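You operate a simulated robot arm through the tools that you are given. There is no shell and no other tool.

Carry out the task below with a simulated robot arm. There is one attempt and no reset: what you move stays moved.

JOB
Make the winder safe for the fitter: power locked off, brake on, air shut.
Fine: isolator off, yellow lock in the isolator box, try START; then both levers on the service box; leave it so.

The check looks at the end state, three seconds after you hand in, the way a careful person would. Anything else that was tipped, shoved, dropped, spilled or broken makes it a failure.

ROBOT AND FRAMES
A 6-joint arm with a two-finger gripper, fixed in place. Base frame: the origin is at the foot of the arm, x ahead of it, y to its left, z up; the work surface is at about z = 800. Lengths are in mm, angles in rad, forces in N, time in s.
Its first joint turns from -2.897 to 2.897 rad. Payload 2.45 kg.
The tool frame sits at the grasp point between the pads (the TCP): z along the fingers, y along the line on which they close. The tips reach 20 mm beyond it. Largest opening 140 mm; the body of the gripper starts 168 mm behind the TCP.
Orientation is that of the tool frame in the base frame, as a unit quaternion [x, y, z, w]. With the fingers straight down and closing along the base's y, the tool's x points along the base's -x, its y along +y and its z along -z.

CONTROLS
- The arm moves only by the tool nudge_tool. Its argument "steps" is a list of rows, each a list of 7 numbers: the shift along the base's x, y, z in units of 20 mm (1.0 is 20 mm), then the turn, a rotation vector about the base's x, y, z in units of 8 degrees (1.0 is 8 degrees), then the closure in counts, from 0 (fully open) to 255 (shut). In form: [[dx, dy, dz, rx, ry, rz, jaw], ...]. A call has 1 to 20 rows; each row shifts and turns the commanded pose from where the row before left it. A call with a number of a shift or a turn outside -1 to 1 is refused whole. Each row takes 0.2 s and may step no farther than 50 mm and 0.15 rad from the row before; otherwise, or with a gripper value out of range, the whole call is refused. Where a pose cannot be reached the arm comes as near as it can. A force on the tool above 90 N (or 10 N above the force at the start of the call, whichever is more), or a blocked arm, ends the call early, and 0.2 s more pass. The fingers move at their own pace (about 45 mm/s each) and stop on an object; they squeeze with about 25 N. The grip force told is the motor's: it shows also when the fingers shut on nothing. Time passes only in rows, and 0.2 s behind the last, so rows that do not move let the fingers close. It gives the time, the measured TCP pose, the force on the tool (base axes), the opening and the grip force at its end, in the units of the frame above (readings bear some noise), with the torque about the TCP (base axes, N m) and any sound that the robot's microphone picked up, and new pictures: "show" is both (left out), scene, wrist or none.
- Cameras (640 x 400 px; columns grow to the right, rows downward): "scene" is fixed at [49.1, -651.7, 1427.3]; the picture's right is [0.53, -0.85, 0.00], its down [-0.40, -0.25, -0.88] and it looks along [0.74, 0.47, -0.48] (base axes); focal length 352 px, centre (320, 200). "wrist" rides on the gripper at [78, 11, -209] in the tool frame; the picture's right is [-0.14, 0.99, 0.00], its down [-0.92, -0.13, -0.37] and it looks along [-0.37, -0.05, 0.93] (tool axes); focal length 280 px, centre (320, 200). There is no depth. A picture from a camera that has moved, and an enlarged one, comes with that camera's place and axes in the base frame and with its lens.
- inspect(camera, box): a new picture of the part [left, top, right, bottom] of that camera's present view, enlarged. The clock stands still meanwhile.
- hand_in(): hands the job in; it is judged then, once.

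Nothing tells you positions but the pictures and the camera data. Unless the task says otherwise, let go and move clear before handing in.

The tools are called after "Call:" as name(argument=value, ...) on one line, values as JSON. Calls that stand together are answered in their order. nudge_tool: Moves the arm, as the interface text tells. Its arguments: {"type":"object","properties":{"steps":{"type":"array"},"show":{"type":"string","enum":["both","scene","wrist","none"]}},"required":["steps"]} The other tools are called the same way: inspect (camera, box) takes an enlarged picture of a part of a camera's view; hand_in () hands the job in.

At the start:

```text
time_s: 0.0
position: [630.1, 176.1, 1176.7]
orientation: [0.0, 1.0, 0.0, 0.001]
ft_force: [0.1, 0.4, 0.1]
wrist_torque: [0.0, -0.02, -0.02]
grip_width: 140.1
finger_force: 0.0
```

scene: 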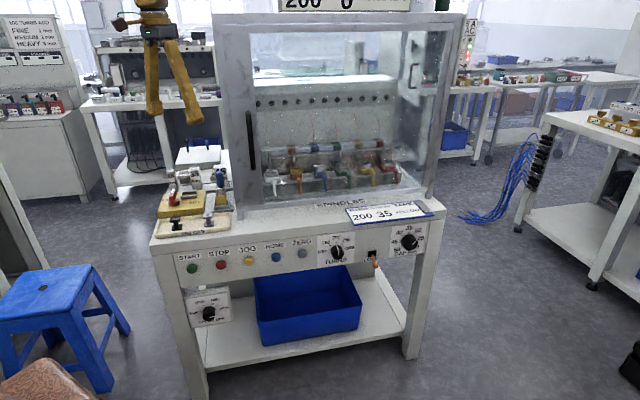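
wrist: 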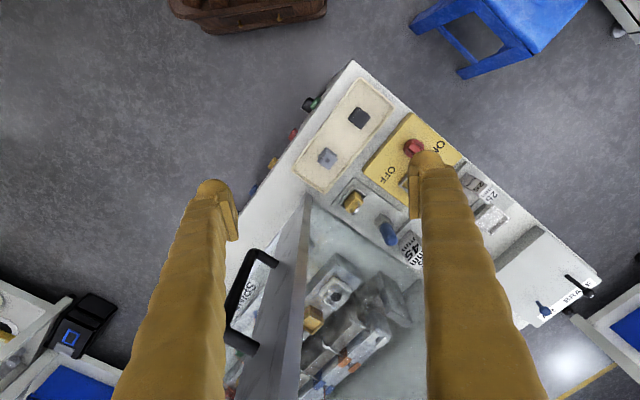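

I see a winder with a row of panel buttons on the front, a yellow isolator box marked ON/OFF on the left of the table, some locks/tools near it, and a white box further along with levers. I'll enlarge the pictures before moving.

Call:
inspect(camera="scene", box=[140, 130, 260, 250])

Call:
inspect(camera="wrist", box=[280, 60, 480, 220])

Call:
inspect(camera="wrist", box=[440, 160, 640, 340])

Call:
inspect(camera="scene", box=[150, 200, 450, 330])

```text
3.33 times, centred on (200, 190) of scene
camera zoom: at [49.1, -651.7, 1427.3], right [0.53, -0.85, 0.0], down [-0.4, -0.25, -0.88], along [0.74, 0.47, -0.48], focal length 1175 px, centre (720, 233)
```

zoom: 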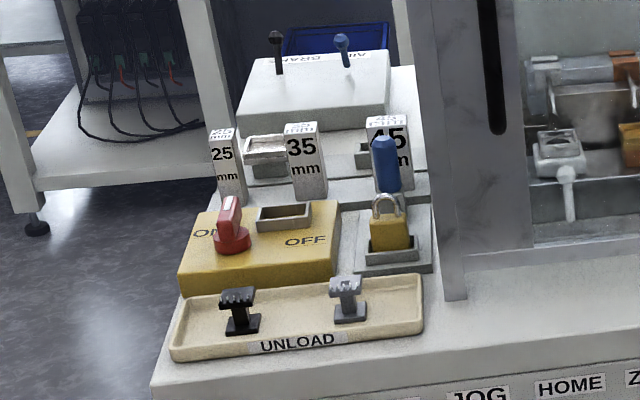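

```text
2.50 times, centred on (380, 140) of wrist
camera zoom: at [552.4, 187.4, 1386.9], right [0.14, 0.99, 0.0], down [0.92, -0.13, 0.37], along [0.37, -0.05, -0.93], focal length 701 px, centre (170, 350)
```

zoom: 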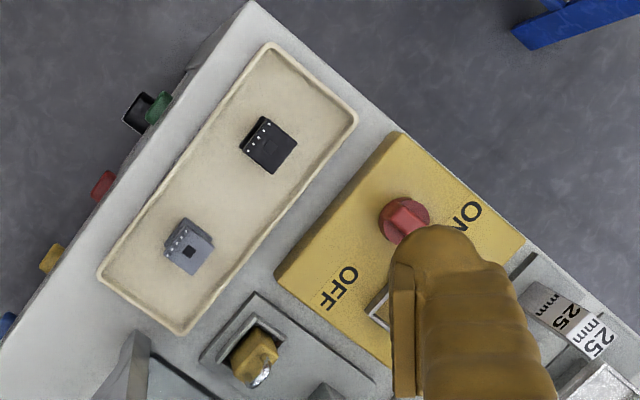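

```text
2.22 times, centred on (540, 250) of wrist
camera zoom: at [552.4, 187.4, 1386.9], right [0.14, 0.99, 0.0], down [0.92, -0.13, 0.37], along [0.37, -0.05, -0.93], focal length 623 px, centre (-169, 89)
```

zoom: 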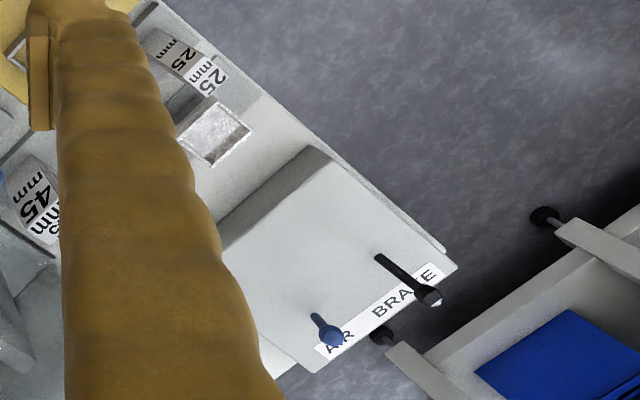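

```text
2.13 times, centred on (300, 265) of scene
camera zoom: at [49.1, -651.7, 1427.3], right [0.53, -0.85, 0.0], down [-0.4, -0.25, -0.88], along [0.74, 0.47, -0.48], focal length 752 px, centre (363, 61)
```

zoom: 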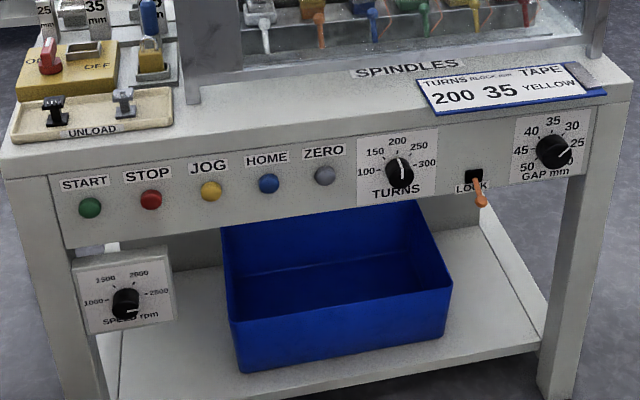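

The isolator (red knob, ON/OFF) is near [684, 351, 850], the yellow padlock stands in a grey holder to its right, and the service box with the AIR and BRAKE levers is at the back. The machine is turned about -45° in the base frame, so I'll turn the tool to match and look from above.

Call:
nudge_tool(steps=[[-0.467, 0.767, 0, 0, 0, 0.9375, 0], [-0.467, 0.767, 0, 0, 0, 0.9375, 0], [-0.467, 0.767, 0, 0, 0, 0.9375, 0], [-0.467, 0.767, 0, 0, 0, 0.9375, 0], [-0.467, 0.767, 0, 0, 0, 0.9375, 0], [-0.467, 0.767, 0, 0, 0, 0.9375, 0]], show="both")

```text
time_s: 1.4
position: [575.2, 269.0, 1177.5]
orientation: [-0.384, 0.923, 0.0, 0.0]
ft_force: [0.4, 0.3, 0.1]
wrist_torque: [0.01, 0.0, -0.01]
grip_width: 139.9
finger_force: 0.1
camera wrist: at [512.0, 220.9, 1387.3], right [-0.6, 0.8, 0.0], down [0.74, 0.56, 0.37], along [0.29, 0.22, -0.93], focal length 280 px, centre (320, 200)
```

scene: 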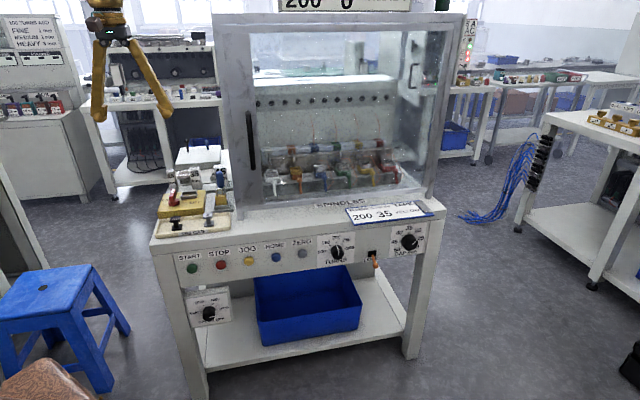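
wrist: 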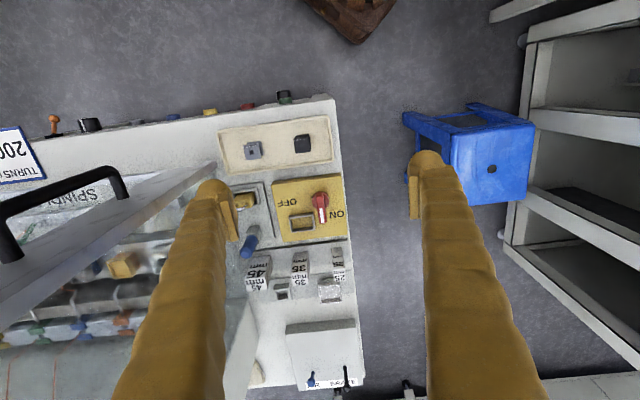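

The view is now lined up with the machine: UNLOAD tray, yellow isolator box, lock holder, gauges, and service box at the far end. I'll enlarge these parts for accurate positions.

Call:
inspect(camera="wrist", box=[210, 100, 370, 220])

Call:
inspect(camera="wrist", box=[230, 170, 350, 260])

Call:
inspect(camera="wrist", box=[230, 240, 390, 400])

Call:
inspect(camera="scene", box=[150, 135, 250, 198])

```text
3.33 times, centred on (290, 160) of wrist
camera zoom: at [512.0, 220.9, 1387.3], right [-0.6, 0.8, 0.0], down [0.74, 0.56, 0.37], along [0.29, 0.22, -0.93], focal length 935 px, centre (420, 333)
```

zoom: 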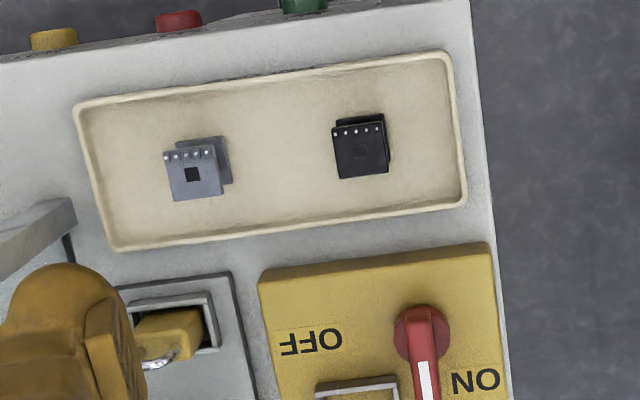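

```text
4.44 times, centred on (290, 215) of wrist
camera zoom: at [512.0, 220.9, 1387.3], right [-0.6, 0.8, 0.0], down [0.74, 0.56, 0.37], along [0.29, 0.22, -0.93], focal length 1246 px, centre (453, 133)
```

zoom: 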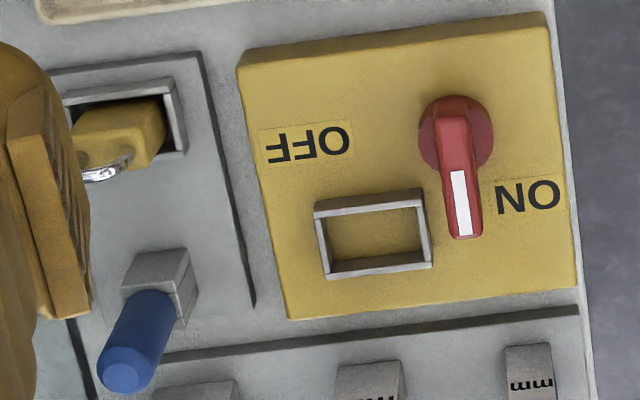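

```text
2.50 times, centred on (310, 320) of wrist
camera zoom: at [512.0, 220.9, 1387.3], right [-0.6, 0.8, 0.0], down [0.74, 0.56, 0.37], along [0.29, 0.22, -0.93], focal length 701 px, centre (345, -100)
```

zoom: 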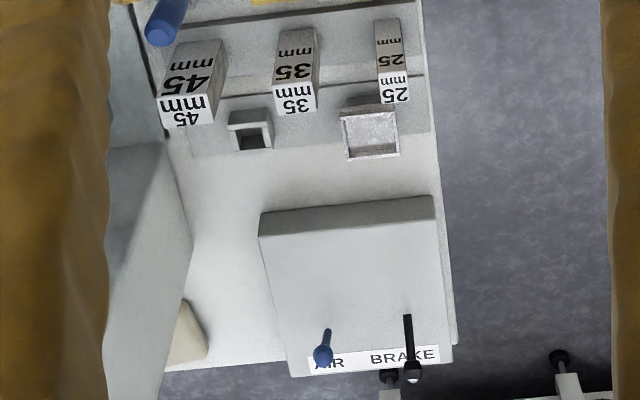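

```text
6.35 times, centred on (200, 166) of scene
camera zoom: at [49.1, -651.7, 1427.3], right [0.53, -0.85, 0.0], down [-0.4, -0.25, -0.88], along [0.74, 0.47, -0.48], focal length 2238 px, centre (1082, 413)
```

zoom: 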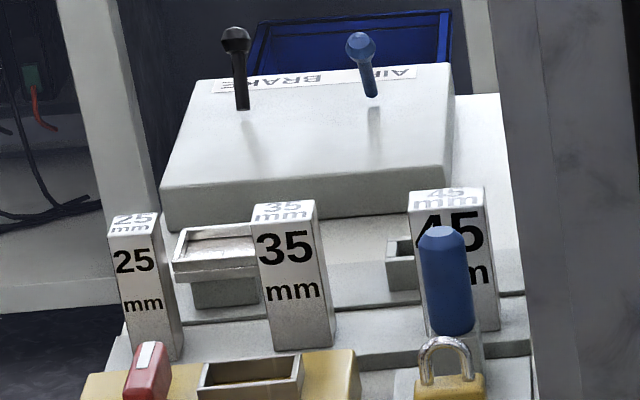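

The red pointer now points away from the operator (ON); OFF lies to its right (machine +X), and the empty lock pocket lies on the diagonal between the two. I'll take closer pictures of the isolator and the lock to triangulate them.

Call:
inspect(camera="scene", box=[150, 180, 214, 220])

Call:
inspect(camera="scene", box=[190, 170, 254, 210])

Call:
inspect(camera="wrist", box=[270, 170, 350, 220])

Call:
inspect(camera="scene", box=[160, 235, 260, 298])

```text
10.00 times, centred on (182, 200) of scene
camera zoom: at [49.1, -651.7, 1427.3], right [0.53, -0.85, 0.0], down [-0.4, -0.25, -0.88], along [0.74, 0.47, -0.48], focal length 3524 px, centre (1700, 200)
```

zoom: 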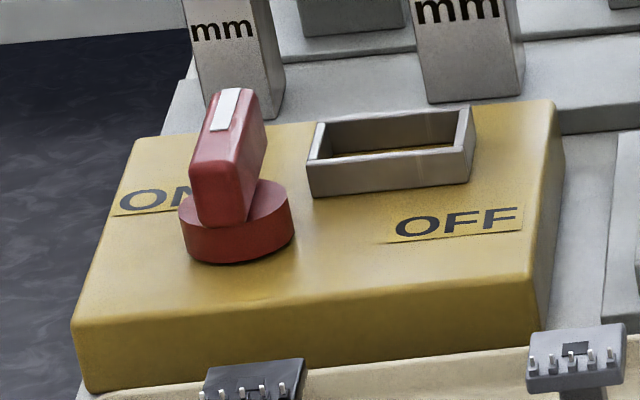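

```text
10.00 times, centred on (222, 190) of scene
camera zoom: at [49.1, -651.7, 1427.3], right [0.53, -0.85, 0.0], down [-0.4, -0.25, -0.88], along [0.74, 0.47, -0.48], focal length 3524 px, centre (1300, 300)
```

zoom: 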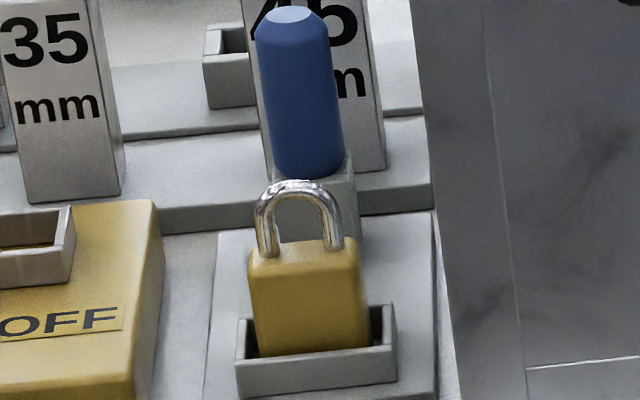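

```text
8.00 times, centred on (310, 195) of wrist
camera zoom: at [512.0, 220.9, 1387.3], right [-0.6, 0.8, 0.0], down [0.74, 0.56, 0.37], along [0.29, 0.22, -0.93], focal length 2243 px, centre (400, 240)
```

zoom: 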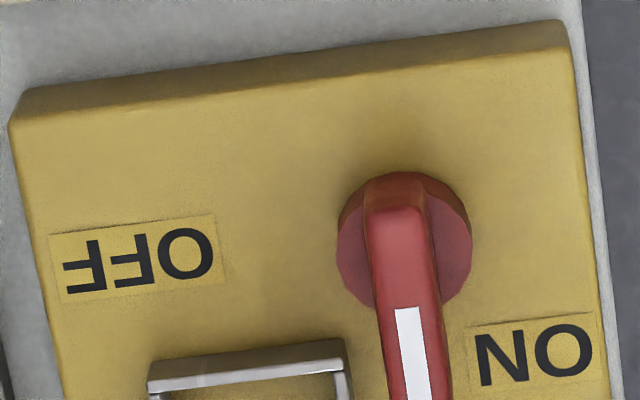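

```text
6.35 times, centred on (210, 266) of scene
camera zoom: at [49.1, -651.7, 1427.3], right [0.53, -0.85, 0.0], down [-0.4, -0.25, -0.88], along [0.74, 0.47, -0.48], focal length 2238 px, centre (1018, -222)
```

zoom: 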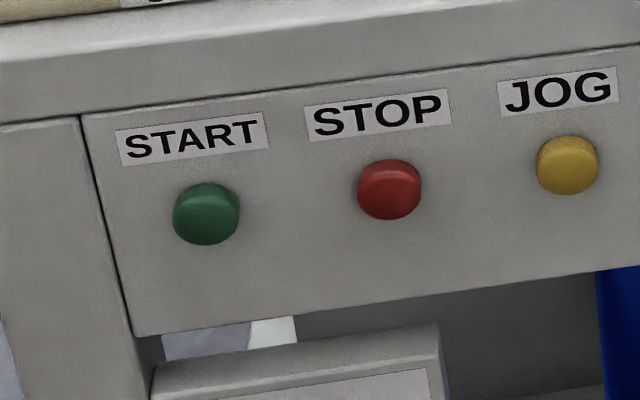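

The knob pivot comes out at about machine (235, 740), i.e. base [689, 356], with the handle top near z ≈ 868. The lock is close to the cabinet wall. I'll come down above the knob for a closer look before touching it.

Call:
nudge_tool(steps=[[0.52, 0.397, -0.9, 0, 0, 0, 0], [0.52, 0.397, -0.9, 0, 0, 0, 0], [0.52, 0.397, -0.9, 0, 0, 0, 0], [0.52, 0.397, -0.9, 0, 0, 0, 0], [0.52, 0.397, -0.9, 0, 0, 0, 0], [0.52, 0.397, -0.9, 0, 0, 0, 0], [0.52, 0.397, -0.9, 0, 0, 0, 0], [0.52, 0.397, -0.9, 0, 0, 0, 0], [0.52, 0.397, -0.9, 0, 0, 0, 0], [0.52, 0.397, -0.9, 0, 0, 0, 0], [0.52, 0.397, -0.9, 0, 0, 0, 0]], show="both")

```text
time_s: 3.8
position: [689.1, 355.4, 978.9]
orientation: [-0.383, 0.924, 0.0, 0.0]
ft_force: [-0.4, -1.0, 0.8]
wrist_torque: [0.0, 0.02, -0.01]
grip_width: 140.0
finger_force: 0.0
camera wrist: at [626.4, 307.6, 1188.7], right [-0.6, 0.8, 0.0], down [0.74, 0.56, 0.37], along [0.29, 0.22, -0.93], focal length 280 px, centre (320, 200)
```

scene: 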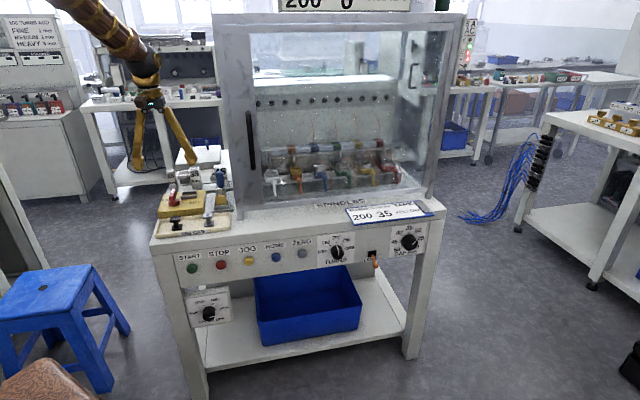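
wrist: 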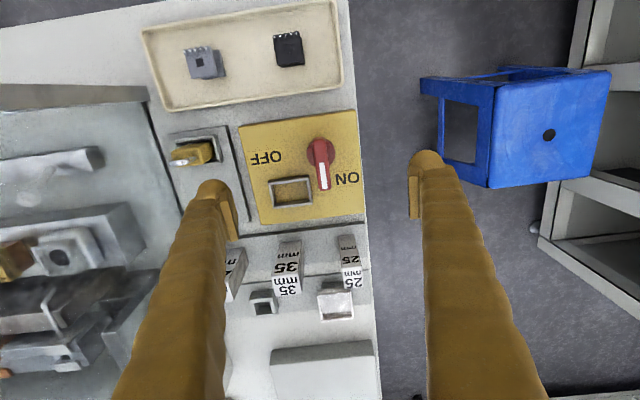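

Call:
inspect(camera="wrist", box=[230, 100, 390, 220])

Call:
inspect(camera="wrist", box=[140, 90, 260, 190])

Call:
inspect(camera="scene", box=[120, 80, 248, 180])

```text
3.33 times, centred on (310, 160) of wrist
camera zoom: at [626.4, 307.6, 1188.7], right [-0.6, 0.8, 0.0], down [0.74, 0.56, 0.37], along [0.29, 0.22, -0.93], focal length 935 px, centre (353, 333)
```

zoom: 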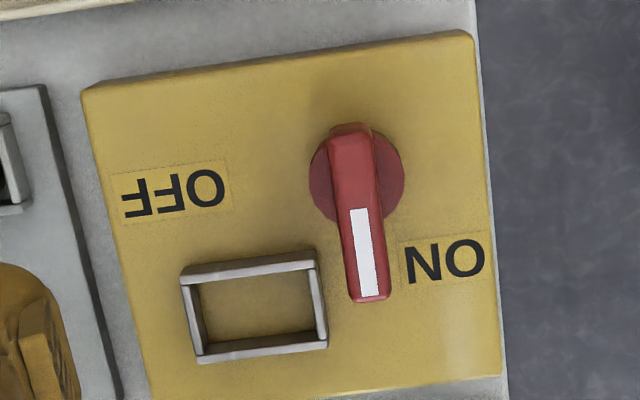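

```text
4.00 times, centred on (200, 140) of wrist
camera zoom: at [626.4, 307.6, 1188.7], right [-0.6, 0.8, 0.0], down [0.74, 0.56, 0.37], along [0.29, 0.22, -0.93], focal length 1122 px, centre (800, 440)
```

zoom: 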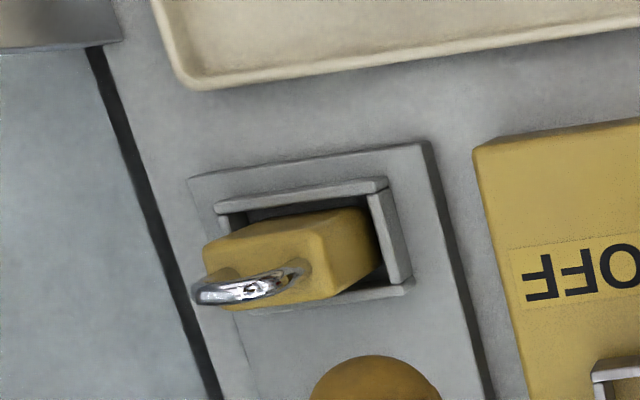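

```text
4.00 times, centred on (184, 130) of scene
camera zoom: at [49.1, -651.7, 1427.3], right [0.53, -0.85, 0.0], down [-0.4, -0.25, -0.88], along [0.74, 0.47, -0.48], focal length 1410 px, centre (864, 480)
```

zoom: 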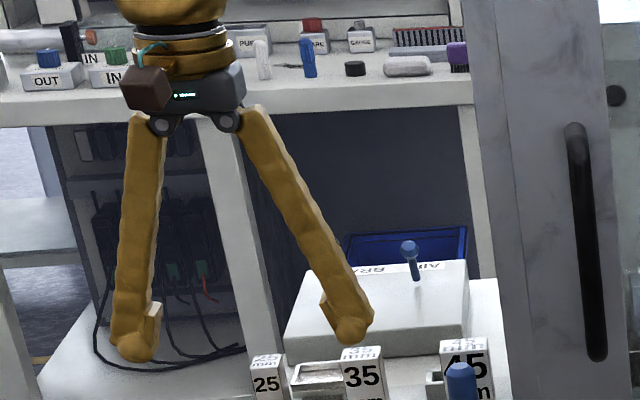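

The knob pivot refines to about machine (234.6, 736), with the handle lying along machine Y from 715 to 775. I'll centre over the pivot, narrow the jaws, and come down around the handle.

Call:
nudge_tool(steps=[[-0.138, -0.04, 0, 0, 0, 0, 164], [0, 0, -0.5, 0, 0, 0, 164], [0, 0, -0.8, 0, 0, 0, 164], [0, 0, -0.9, 0, 0, 0, 164], [0, 0, -0.9, 0, 0, 0, 164], [0, 0, -0.9, 0, 0, 0, 164]], show="both")

```text
time_s: 5.2
position: [686.2, 355.3, 899.2]
orientation: [-0.383, 0.924, 0.001, 0.0]
ft_force: [0.2, -0.6, 0.1]
wrist_torque: [0.03, 0.0, -0.02]
grip_width: 49.8
finger_force: 0.1
camera wrist: at [623.1, 306.8, 1108.3], right [-0.6, 0.8, 0.0], down [0.74, 0.56, 0.37], along [0.29, 0.22, -0.93], focal length 280 px, centre (320, 200)
```

scene: 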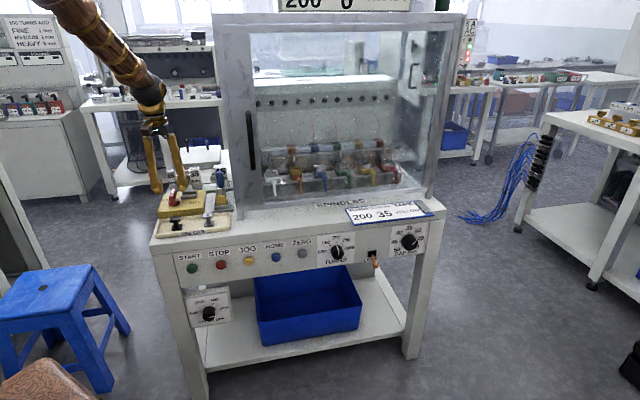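
wrist: 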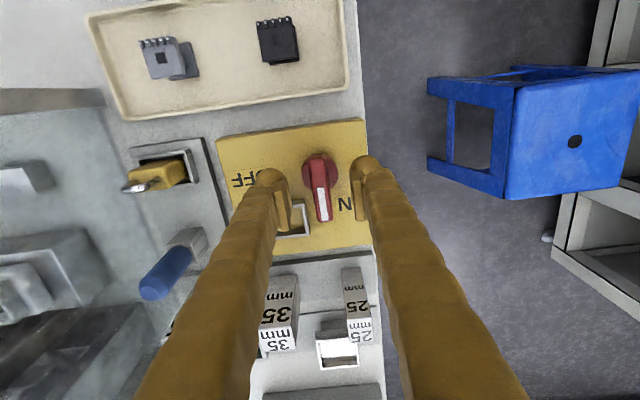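

The fingers straddle the handle evenly. I'll come down to grip height and close on it.

Call:
nudge_tool(steps=[[0, 0, -0.8, 0, 0, 0, 164], [0, 0, -0.85, 0, 0, 0, 164], [0, 0, 0, 0, 0, 0, 200], [0, 0, 0, 0, 0, 0, 240], [0, 0, 0, 0, 0, 0, 255], [0, 0, 0, 0, 0, 0, 255]], show="both")

```text
time_s: 6.6
position: [686.7, 353.5, 866.2]
orientation: [-0.383, 0.924, -0.001, -0.001]
ft_force: [3.3, -5.1, -5.9]
wrist_torque: [-0.03, -0.04, -0.04]
grip_width: 15.3
finger_force: 39.0
camera wrist: at [623.3, 307.0, 1075.5], right [-0.6, 0.8, 0.0], down [0.74, 0.56, 0.37], along [0.29, 0.22, -0.93], focal length 280 px, centre (320, 200)
```

scene: 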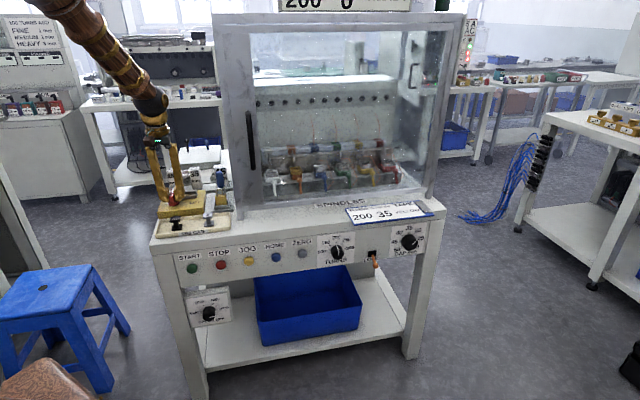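
wrist: 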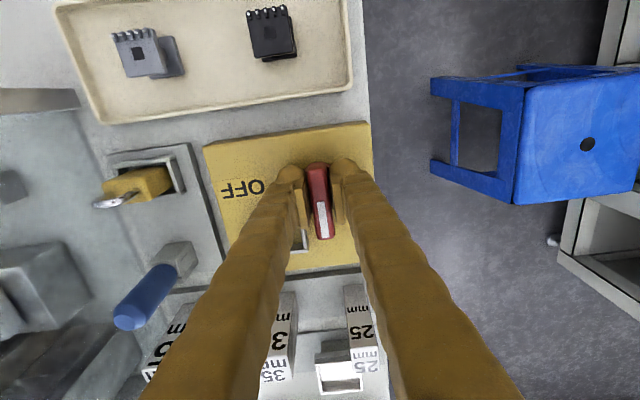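

The handle is gripped (15 mm wide) with only a slight side force. I'll take out the small offset and start turning it clockwise towards OFF, halfway first.

Call:
nudge_tool(steps=[[0.05, -0.06, 0, 0, 0, 0, 255], [0, 0, 0, 0, 0, -0.6, 255], [0, 0, 0, 0, 0, -1, 255], [0, 0, 0, 0, 0, -1, 255], [0, 0, 0, 0, 0, -1, 255], [0, 0, 0, 0, 0, -1, 255], [0, 0, 0, 0, 0, -1, 255]], show="both")

```text
time_s: 8.2
position: [686.6, 353.0, 866.6]
orientation: [-0.001, 1.0, 0.0, -0.001]
ft_force: [-31.2, 31.1, -8.4]
wrist_torque: [0.32, 0.41, -0.02]
grip_width: 14.9
finger_force: 41.3
camera wrist: at [608.7, 364.6, 1075.7], right [0.14, 0.99, 0.0], down [0.92, -0.13, 0.37], along [0.36, -0.05, -0.93], focal length 280 px, centre (320, 200)
```

scene: 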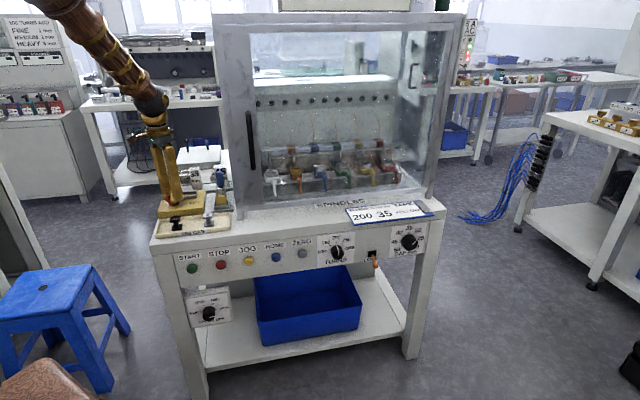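
wrist: 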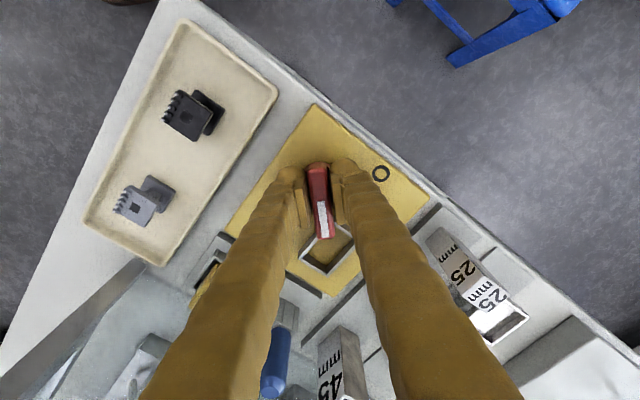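

The handle has turned 45° cleanly, but the side force has risen. I'll let it settle and re-read before going on.

Call:
nudge_tool(steps=[[0, 0, 0, 0, 0, 0, 255], [0, 0, 0, 0, 0, 0, 255], [0, 0, 0, 0, 0, 0, 255]], show="none")

```text
time_s: 9.0
position: [687.7, 354.1, 866.4]
orientation: [-0.002, 1.0, 0.0, 0.0]
ft_force: [-31.7, 30.0, -6.8]
wrist_torque: [0.27, 0.43, -0.04]
grip_width: 14.8
finger_force: 41.1
```

The force points along machine -X, so my small correction was too much. I'll take most of it back and check.

Call:
nudge_tool(steps=[[-0.045, 0.045, 0, 0, 0, 0, 255], [0, 0, 0, 0, 0, 0, 255]], show="none")

```text
time_s: 9.6
position: [688.0, 353.6, 866.7]
orientation: [-0.002, 1.0, 0.0, 0.0]
ft_force: [-10.9, 7.3, -8.0]
wrist_torque: [0.04, 0.1, -0.03]
grip_width: 14.8
finger_force: 41.3
```

Call:
nudge_tool(steps=[[-0.02, 0.012, 0, 0, 0, 0, 255], [0, 0, 0, 0, 0, -1, 255], [0, 0, 0, 0, 0, -1, 255], [0, 0, 0, 0, 0, -1, 255], [0, 0, 0, 0, 0, 0, 255]], show="none")

```text
time_s: 10.8
position: [686.9, 353.3, 866.2]
orientation: [0.207, 0.978, 0.0, 0.0]
ft_force: [20.4, -33.7, -4.5]
wrist_torque: [-0.34, -0.23, 0.03]
grip_width: 15.1
finger_force: 40.9
```

Call:
nudge_tool(steps=[[0.03, -0.05, 0, 0, 0, 0, 255], [0, 0, 0, 0, 0, -1, 255], [0, 0, 0, 0, 0, 0, 255]], show="none")

```text
time_s: 11.6
position: [687.3, 353.0, 866.0]
orientation: [0.274, 0.962, 0.0, 0.0]
ft_force: [7.8, -23.5, 6.7]
wrist_torque: [-0.19, -0.06, -0.01]
grip_width: 14.8
finger_force: 41.0
```

Call:
nudge_tool(steps=[[0.015, -0.04, 0, 0, 0, 0, 255], [0, 0, 0, 0, 0, -0.8, 255], [0, 0, 0, 0, 0, -0.8, 255], [0, 0, 0, 0, 0, 0, 255]], show="both")

```text
time_s: 12.6
position: [687.5, 352.9, 867.2]
orientation: [0.38, 0.925, 0.0, 0.0]
ft_force: [-14.5, 4.4, 12.4]
wrist_torque: [0.07, 0.26, 0.04]
grip_width: 14.9
finger_force: 41.4
camera wrist: at [638.4, 415.7, 1075.9], right [0.79, 0.61, 0.0], down [0.57, -0.74, 0.37], along [0.22, -0.29, -0.93], focal length 280 px, centre (320, 200)
```

scene: 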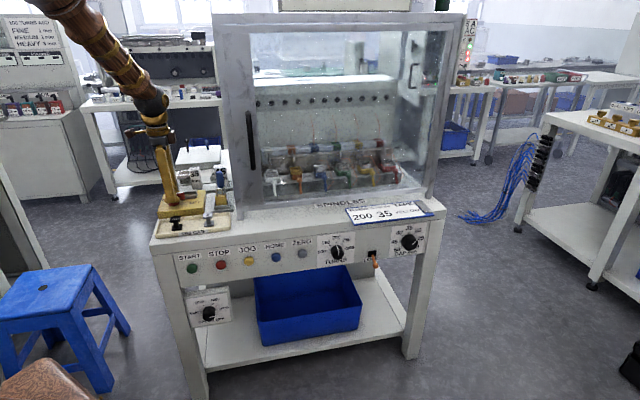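
wrist: 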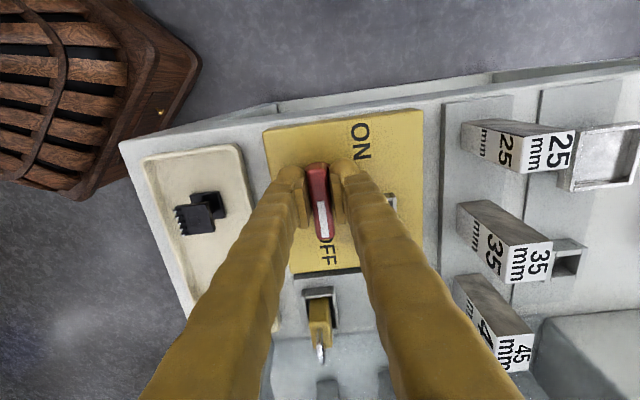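

The pointer now points at OFF (90° turned). I'll nudge a few degrees more to feel whether it is against its stop.

Call:
nudge_tool(steps=[[-0.015, 0.005, 0, 0, 0, -0.3, 255], [0, 0, 0, 0, 0, 0, 255]], show="none")

```text
time_s: 13.2
position: [685.9, 352.4, 866.1]
orientation: [0.399, 0.917, 0.0, -0.001]
ft_force: [-14.2, 11.4, 11.8]
wrist_torque: [0.08, 0.13, 0.82]
grip_width: 15.4
finger_force: 41.1
```

Resistance torque rose at once, so it is against the OFF stop. I'll relax the extra turn, open slightly and rise clear.

Call:
nudge_tool(steps=[[0, 0, 0, 0, 0, 0.25, 255], [0, 0, 0, 0, 0, 0, 200], [0, 0, 0, 0, 0, 0, 200], [0, 0, 0.5, 0, 0, 0, 200], [0, 0, 1, 0, 0, 0, 200], [0, 0, 1, 0, 0, 0, 200], [0, 0, 1, 0, 0, 0, 164], [0, 0, 1, 0, 0, 0, 164]], show="both")

```text
time_s: 15.0
position: [686.6, 352.5, 956.3]
orientation: [0.383, 0.924, -0.001, 0.0]
ft_force: [-0.6, -0.2, -0.4]
wrist_torque: [-0.01, -0.02, 0.0]
grip_width: 50.2
finger_force: 0.0
camera wrist: at [639.2, 416.4, 1165.6], right [0.8, 0.6, 0.0], down [0.56, -0.74, 0.37], along [0.22, -0.29, -0.93], focal length 280 px, centre (320, 200)
```

scene: 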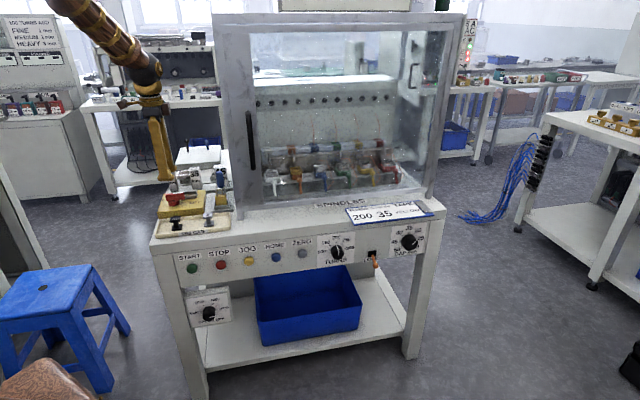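
wrist: 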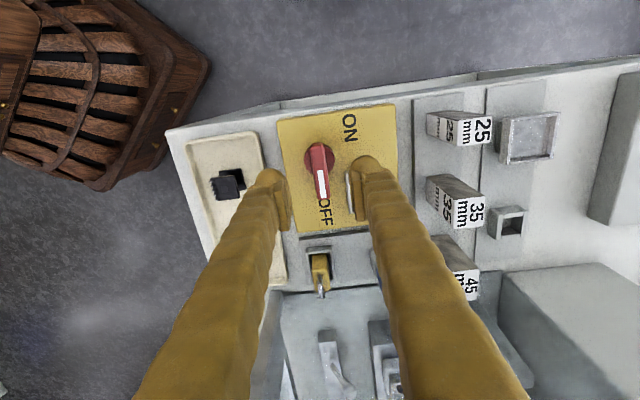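

The knob stays at OFF, and the display above the cabinet has gone dark. Now I'll look closely at the lock in its holder and at the pocket.

Call:
inspect(camera="wrist", box=[260, 100, 420, 220])

Call:
inspect(camera="wrist", box=[280, 220, 380, 300])

Call:
inspect(camera="scene", box=[150, 170, 246, 230])

Call:
inspect(camera="scene", box=[210, 0, 470, 120])

```text
3.33 times, centred on (340, 160) of wrist
camera zoom: at [639.2, 416.4, 1165.6], right [0.8, 0.6, 0.0], down [0.56, -0.74, 0.37], along [0.22, -0.29, -0.93], focal length 935 px, centre (253, 333)
```

zoom: 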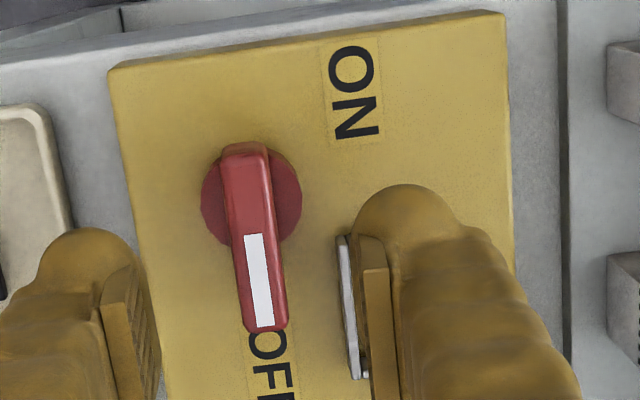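

```text
5.00 times, centred on (330, 260) of wrist
camera zoom: at [639.2, 416.4, 1165.6], right [0.8, 0.6, 0.0], down [0.56, -0.74, 0.37], along [0.22, -0.29, -0.93], focal length 1402 px, centre (270, -100)
```

zoom: 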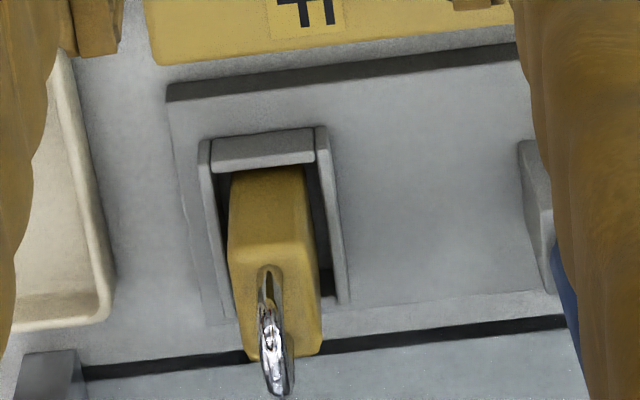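

```text
6.67 times, centred on (198, 200) of scene
camera zoom: at [49.1, -651.7, 1427.3], right [0.53, -0.85, 0.0], down [-0.4, -0.25, -0.88], along [0.74, 0.47, -0.48], focal length 2349 px, centre (1133, 200)
```

zoom: 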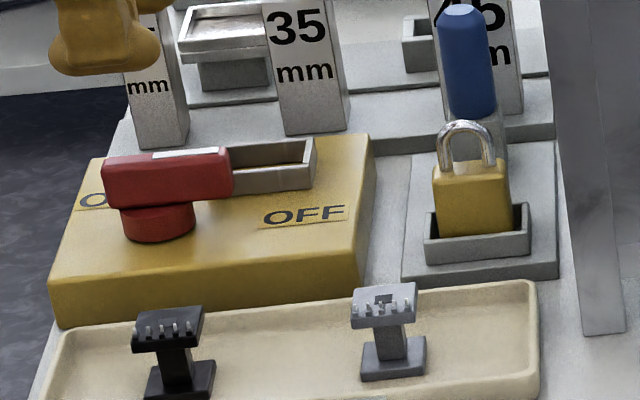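

```text
2.46 times, centred on (340, 60) of scene
camera zoom: at [49.1, -651.7, 1427.3], right [0.53, -0.85, 0.0], down [-0.4, -0.25, -0.88], along [0.74, 0.47, -0.48], focal length 868 px, centre (271, 545)
```

zoom: 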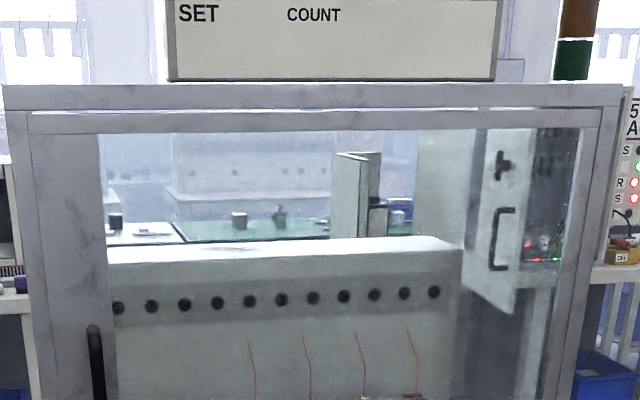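

Lock: centre about machine (397, 715), body top z ≈ 856, 21 mm thick, with about 32 mm showing above the holder rim (z ≈ 824). The isolator pocket centre is about (281.6, 787). I'll move over the lock at a safe height and re-check against the cabinet wall (X ≈ 450).

Call:
nudge_tool(steps=[[0.711, -0.913, 0, 0, 0, 0, 164], [0.711, -0.913, 0, 0, 0, 0, 164], [0.711, -0.913, 0, 0, 0, 0, 164], [0.711, -0.913, 0, 0, 0, 0, 164], [0.711, -0.913, 0, 0, 0, 0, 164], [0.711, -0.913, 0, 0, 0, 0, 164], [0.711, -0.913, 0, 0, 0, 0, 164]], show="both")

```text
time_s: 16.6
position: [786.5, 223.8, 956.8]
orientation: [0.382, 0.924, 0.0, 0.001]
ft_force: [-0.2, 0.0, 0.2]
wrist_torque: [0.0, 0.0, 0.03]
grip_width: 50.0
finger_force: 0.1
camera wrist: at [738.4, 287.2, 1165.7], right [0.8, 0.6, 0.0], down [0.56, -0.74, 0.37], along [0.22, -0.29, -0.93], focal length 280 px, centre (320, 200)
```

scene: 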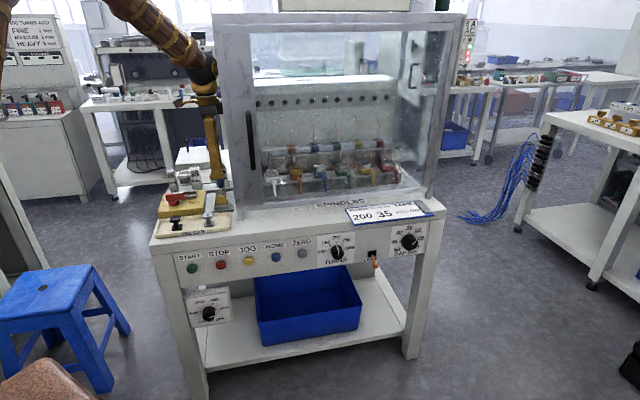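
wrist: 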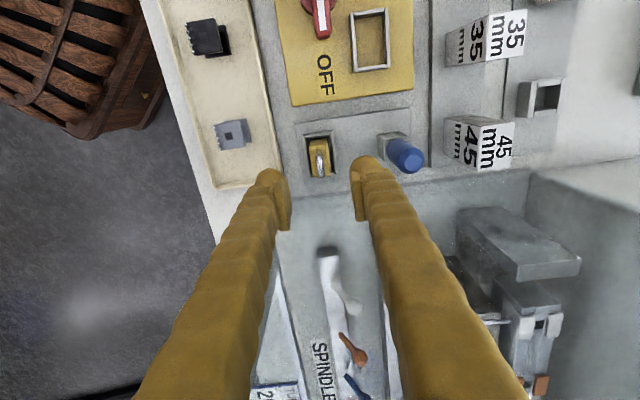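

I'm above the lock with no contact. I'll zoom in on the lock and the pocket from this angle.

Call:
inspect(camera="wrist", box=[270, 110, 430, 210])

Call:
inspect(camera="wrist", box=[270, 0, 430, 110])

Call:
inspect(camera="scene", box=[150, 20, 260, 230])

```text
4.00 times, centred on (350, 160) of wrist
camera zoom: at [738.4, 287.2, 1165.7], right [0.8, 0.6, 0.0], down [0.56, -0.74, 0.37], along [0.22, -0.29, -0.93], focal length 1122 px, centre (200, 360)
```

zoom: 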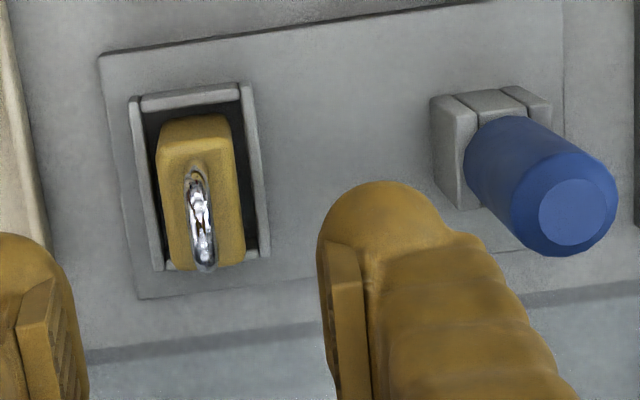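

```text
3.64 times, centred on (350, 55) of wrist
camera zoom: at [738.4, 287.2, 1165.7], right [0.8, 0.6, 0.0], down [0.56, -0.74, 0.37], along [0.22, -0.29, -0.93], focal length 1020 px, centre (211, 727)
```

zoom: 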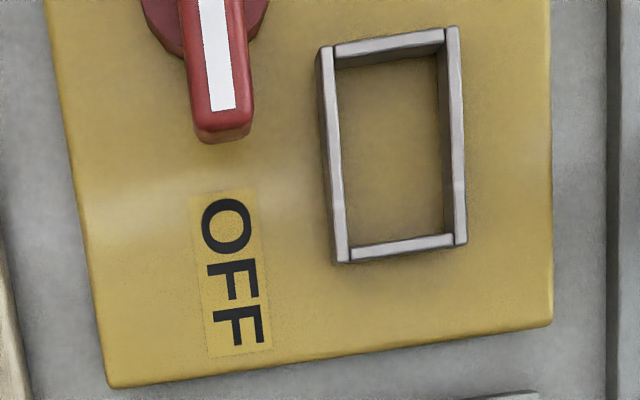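

```text
1.90 times, centred on (205, 125) of scene
camera zoom: at [49.1, -651.7, 1427.3], right [0.53, -0.85, 0.0], down [-0.4, -0.25, -0.88], along [0.74, 0.47, -0.48], focal length 671 px, centre (539, 343)
```

zoom: 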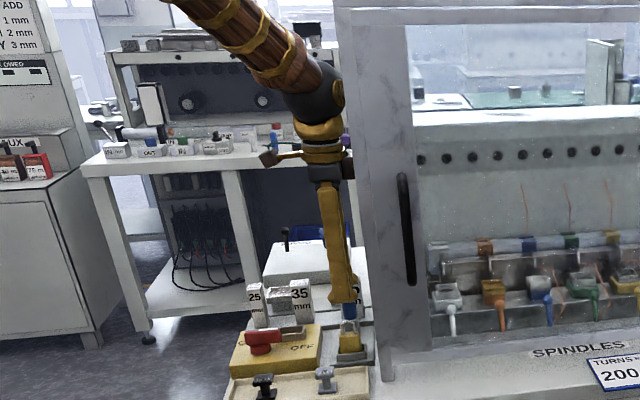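

The lock is centred under the tool. I'll descend to TCP z ≈ 850 with the jaws at about 44 mm, tips just above the holder rim, and stop there to check.

Call:
nudge_tool(steps=[[-0.01, 0.03, -0.5, 0, 0, 0, 175], [0, 0, -0.9, 0, 0, 0, 175], [0, 0, -0.9, 0, 0, 0, 175], [0, 0, -0.9, 0, 0, 0, 175], [0, 0, -0.9, 0, 0, 0, 175], [0, 0, -0.7, 0, 0, 0, 175], [0, 0, -0.5, 0, 0, 0, 175]], show="both")

```text
time_s: 18.2
position: [785.9, 224.8, 850.7]
orientation: [0.383, 0.924, 0.0, 0.001]
ft_force: [0.4, 0.3, 0.1]
wrist_torque: [-0.02, 0.04, 0.03]
grip_width: 44.1
finger_force: 0.0
camera wrist: at [738.2, 288.5, 1059.7], right [0.8, 0.6, 0.0], down [0.56, -0.74, 0.37], along [0.22, -0.29, -0.93], focal length 280 px, centre (320, 200)
```

scene: 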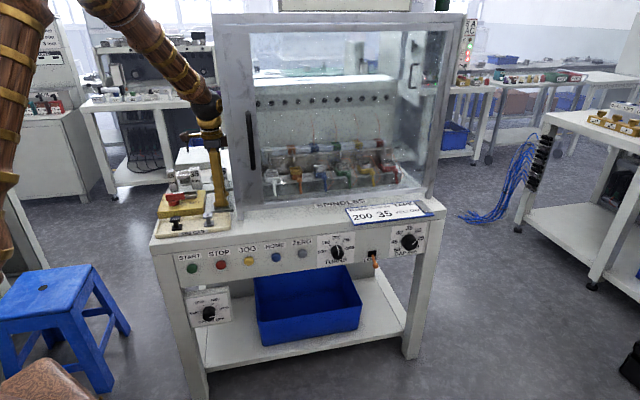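
wrist: 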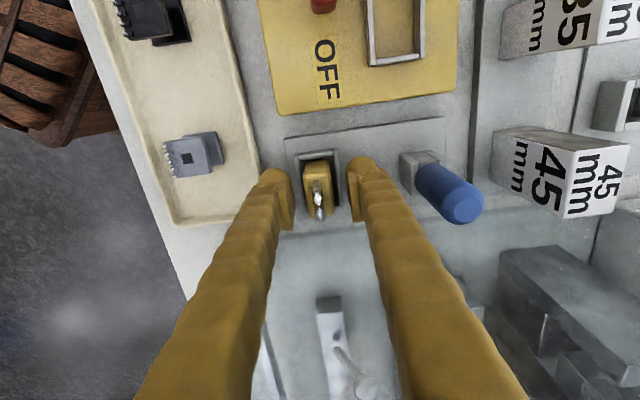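

The lock sits squarely between the fingers with no force. Closing the grip.

Call:
nudge_tool(steps=[[0, 0, 0, 0, 0, 0, 200], [0, 0, 0, 0, 0, 0, 225], [0, 0, 0, 0, 0, 0, 255], [0, 0, 0, 0, 0, 0, 255], [0, 0, 0, 0, 0, 0, 255]], show="wrist")

```text
time_s: 19.4
position: [786.6, 225.0, 850.3]
orientation: [0.382, 0.924, 0.0, 0.0]
ft_force: [-0.4, -0.5, 0.2]
wrist_torque: [0.0, -0.02, -0.03]
grip_width: 20.9
finger_force: 24.7
camera wrist: at [738.1, 288.5, 1059.9], right [0.8, 0.6, 0.0], down [0.56, -0.74, 0.37], along [0.22, -0.29, -0.93], focal length 280 px, centre (320, 200)
```

wrist: 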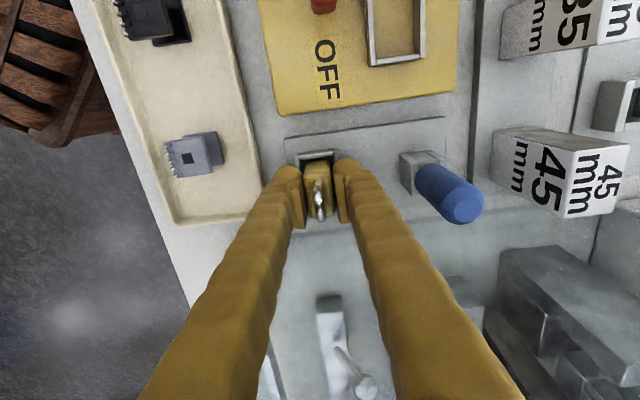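

The lock is held (20.9 mm grip). I'll lift it straight up 80 mm and check that it comes out cleanly.

Call:
nudge_tool(steps=[[0, 0, 0.3, 0, 0, 0, 255], [0, 0, 0.6, 0, 0, 0, 255], [0, 0, 0.9, 0, 0, 0, 255], [0, 0, 1, 0, 0, 0, 255], [0, 0, 1, 0, 0, 0, 255], [0, 0, 0.4, 0, 0, 0, 255]], show="both")

Call:
inspect(camera="scene", box=[150, 130, 278, 210])

```text
time_s: 20.8
position: [786.3, 225.0, 934.3]
orientation: [0.382, 0.924, 0.0, 0.0]
ft_force: [-0.4, 0.2, -1.5]
wrist_torque: [-0.02, 0.01, 0.02]
grip_width: 21.1
finger_force: 25.5
camera wrist: at [738.5, 288.4, 1144.2], right [0.8, 0.6, 0.0], down [0.56, -0.74, 0.37], along [0.22, -0.29, -0.93], focal length 280 px, centre (320, 200)
```

scene: 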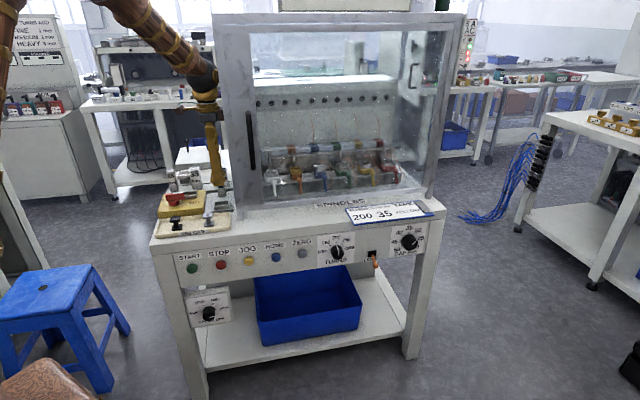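
wrist: 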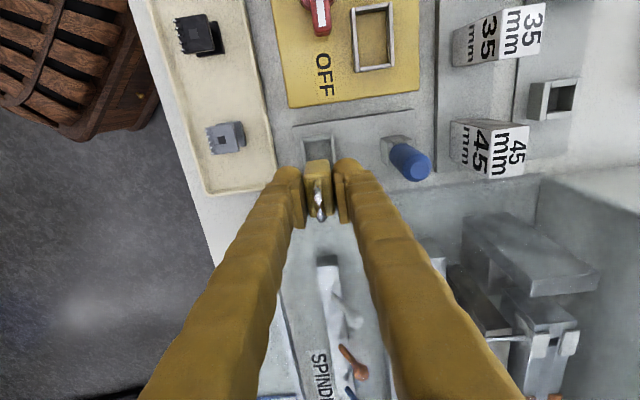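

```text
5.00 times, centred on (214, 170) of scene
camera zoom: at [49.1, -651.7, 1427.3], right [0.53, -0.85, 0.0], down [-0.4, -0.25, -0.88], along [0.74, 0.47, -0.48], focal length 1762 px, centre (850, 350)
```

zoom: 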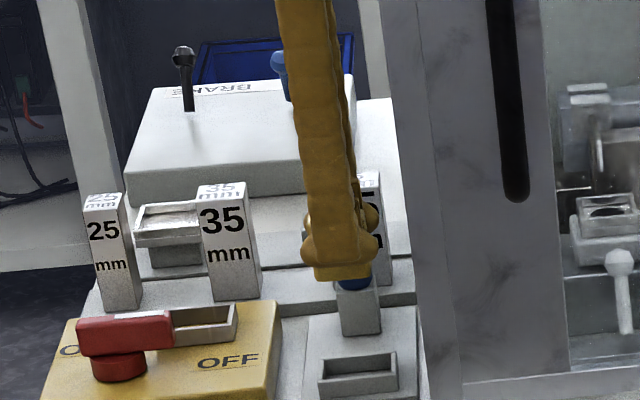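

The lock came out cleanly and the holder is empty. I'll carry it across to above the isolator pocket at the same height.

Call:
nudge_tool(steps=[[-0.23, 0.913, 0, 0, 0, 0, 255], [-0.23, 0.913, 0, 0, 0, 0, 255], [-0.23, 0.913, 0, 0, 0, 0, 255], [-0.23, 0.913, 0, 0, 0, 0, 255], [-0.23, 0.913, 0, 0, 0, 0, 255], [-0.23, 0.913, 0, 0, 0, 0, 255], [-0.23, 0.913, 0, 0, 0, 0, 255]], show="both")

Call:
inspect(camera="wrist", box=[270, 100, 400, 240])

Call:
inspect(camera="scene", box=[150, 150, 230, 220])

```text
time_s: 22.4
position: [755.1, 353.1, 934.3]
orientation: [0.382, 0.924, 0.0, 0.0]
ft_force: [-0.1, -1.2, -2.2]
wrist_torque: [-0.03, -0.02, -0.02]
grip_width: 20.9
finger_force: 25.1
camera wrist: at [705.9, 416.6, 1143.8], right [0.8, 0.6, 0.0], down [0.56, -0.74, 0.37], along [0.22, -0.29, -0.93], focal length 280 px, centre (320, 200)
```

scene: 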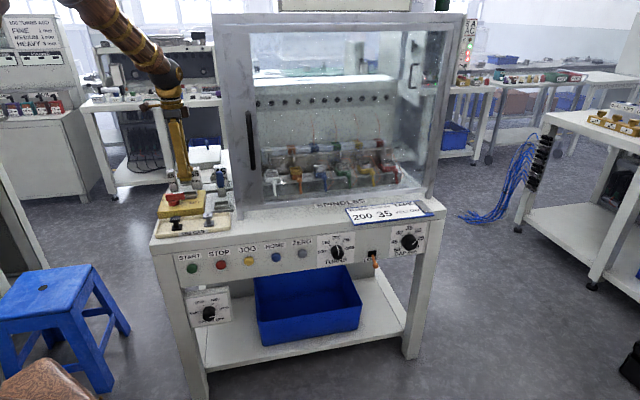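
wrist: 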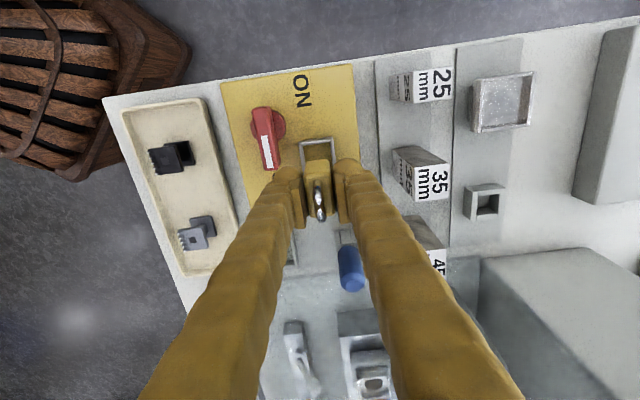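

```text
2.86 times, centred on (335, 170) of wrist
camera zoom: at [705.9, 416.6, 1143.8], right [0.8, 0.6, 0.0], down [0.56, -0.74, 0.37], along [0.22, -0.29, -0.93], focal length 801 px, centre (277, 286)
```

zoom: 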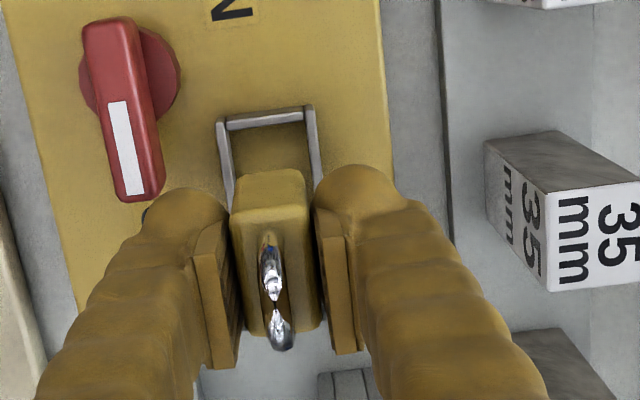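

```text
5.71 times, centred on (190, 185) of scene
camera zoom: at [49.1, -651.7, 1427.3], right [0.53, -0.85, 0.0], down [-0.4, -0.25, -0.88], along [0.74, 0.47, -0.48], focal length 2014 px, centre (1063, 286)
```

zoom: 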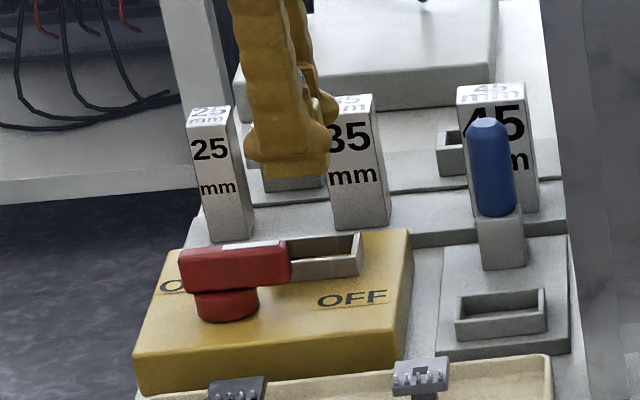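

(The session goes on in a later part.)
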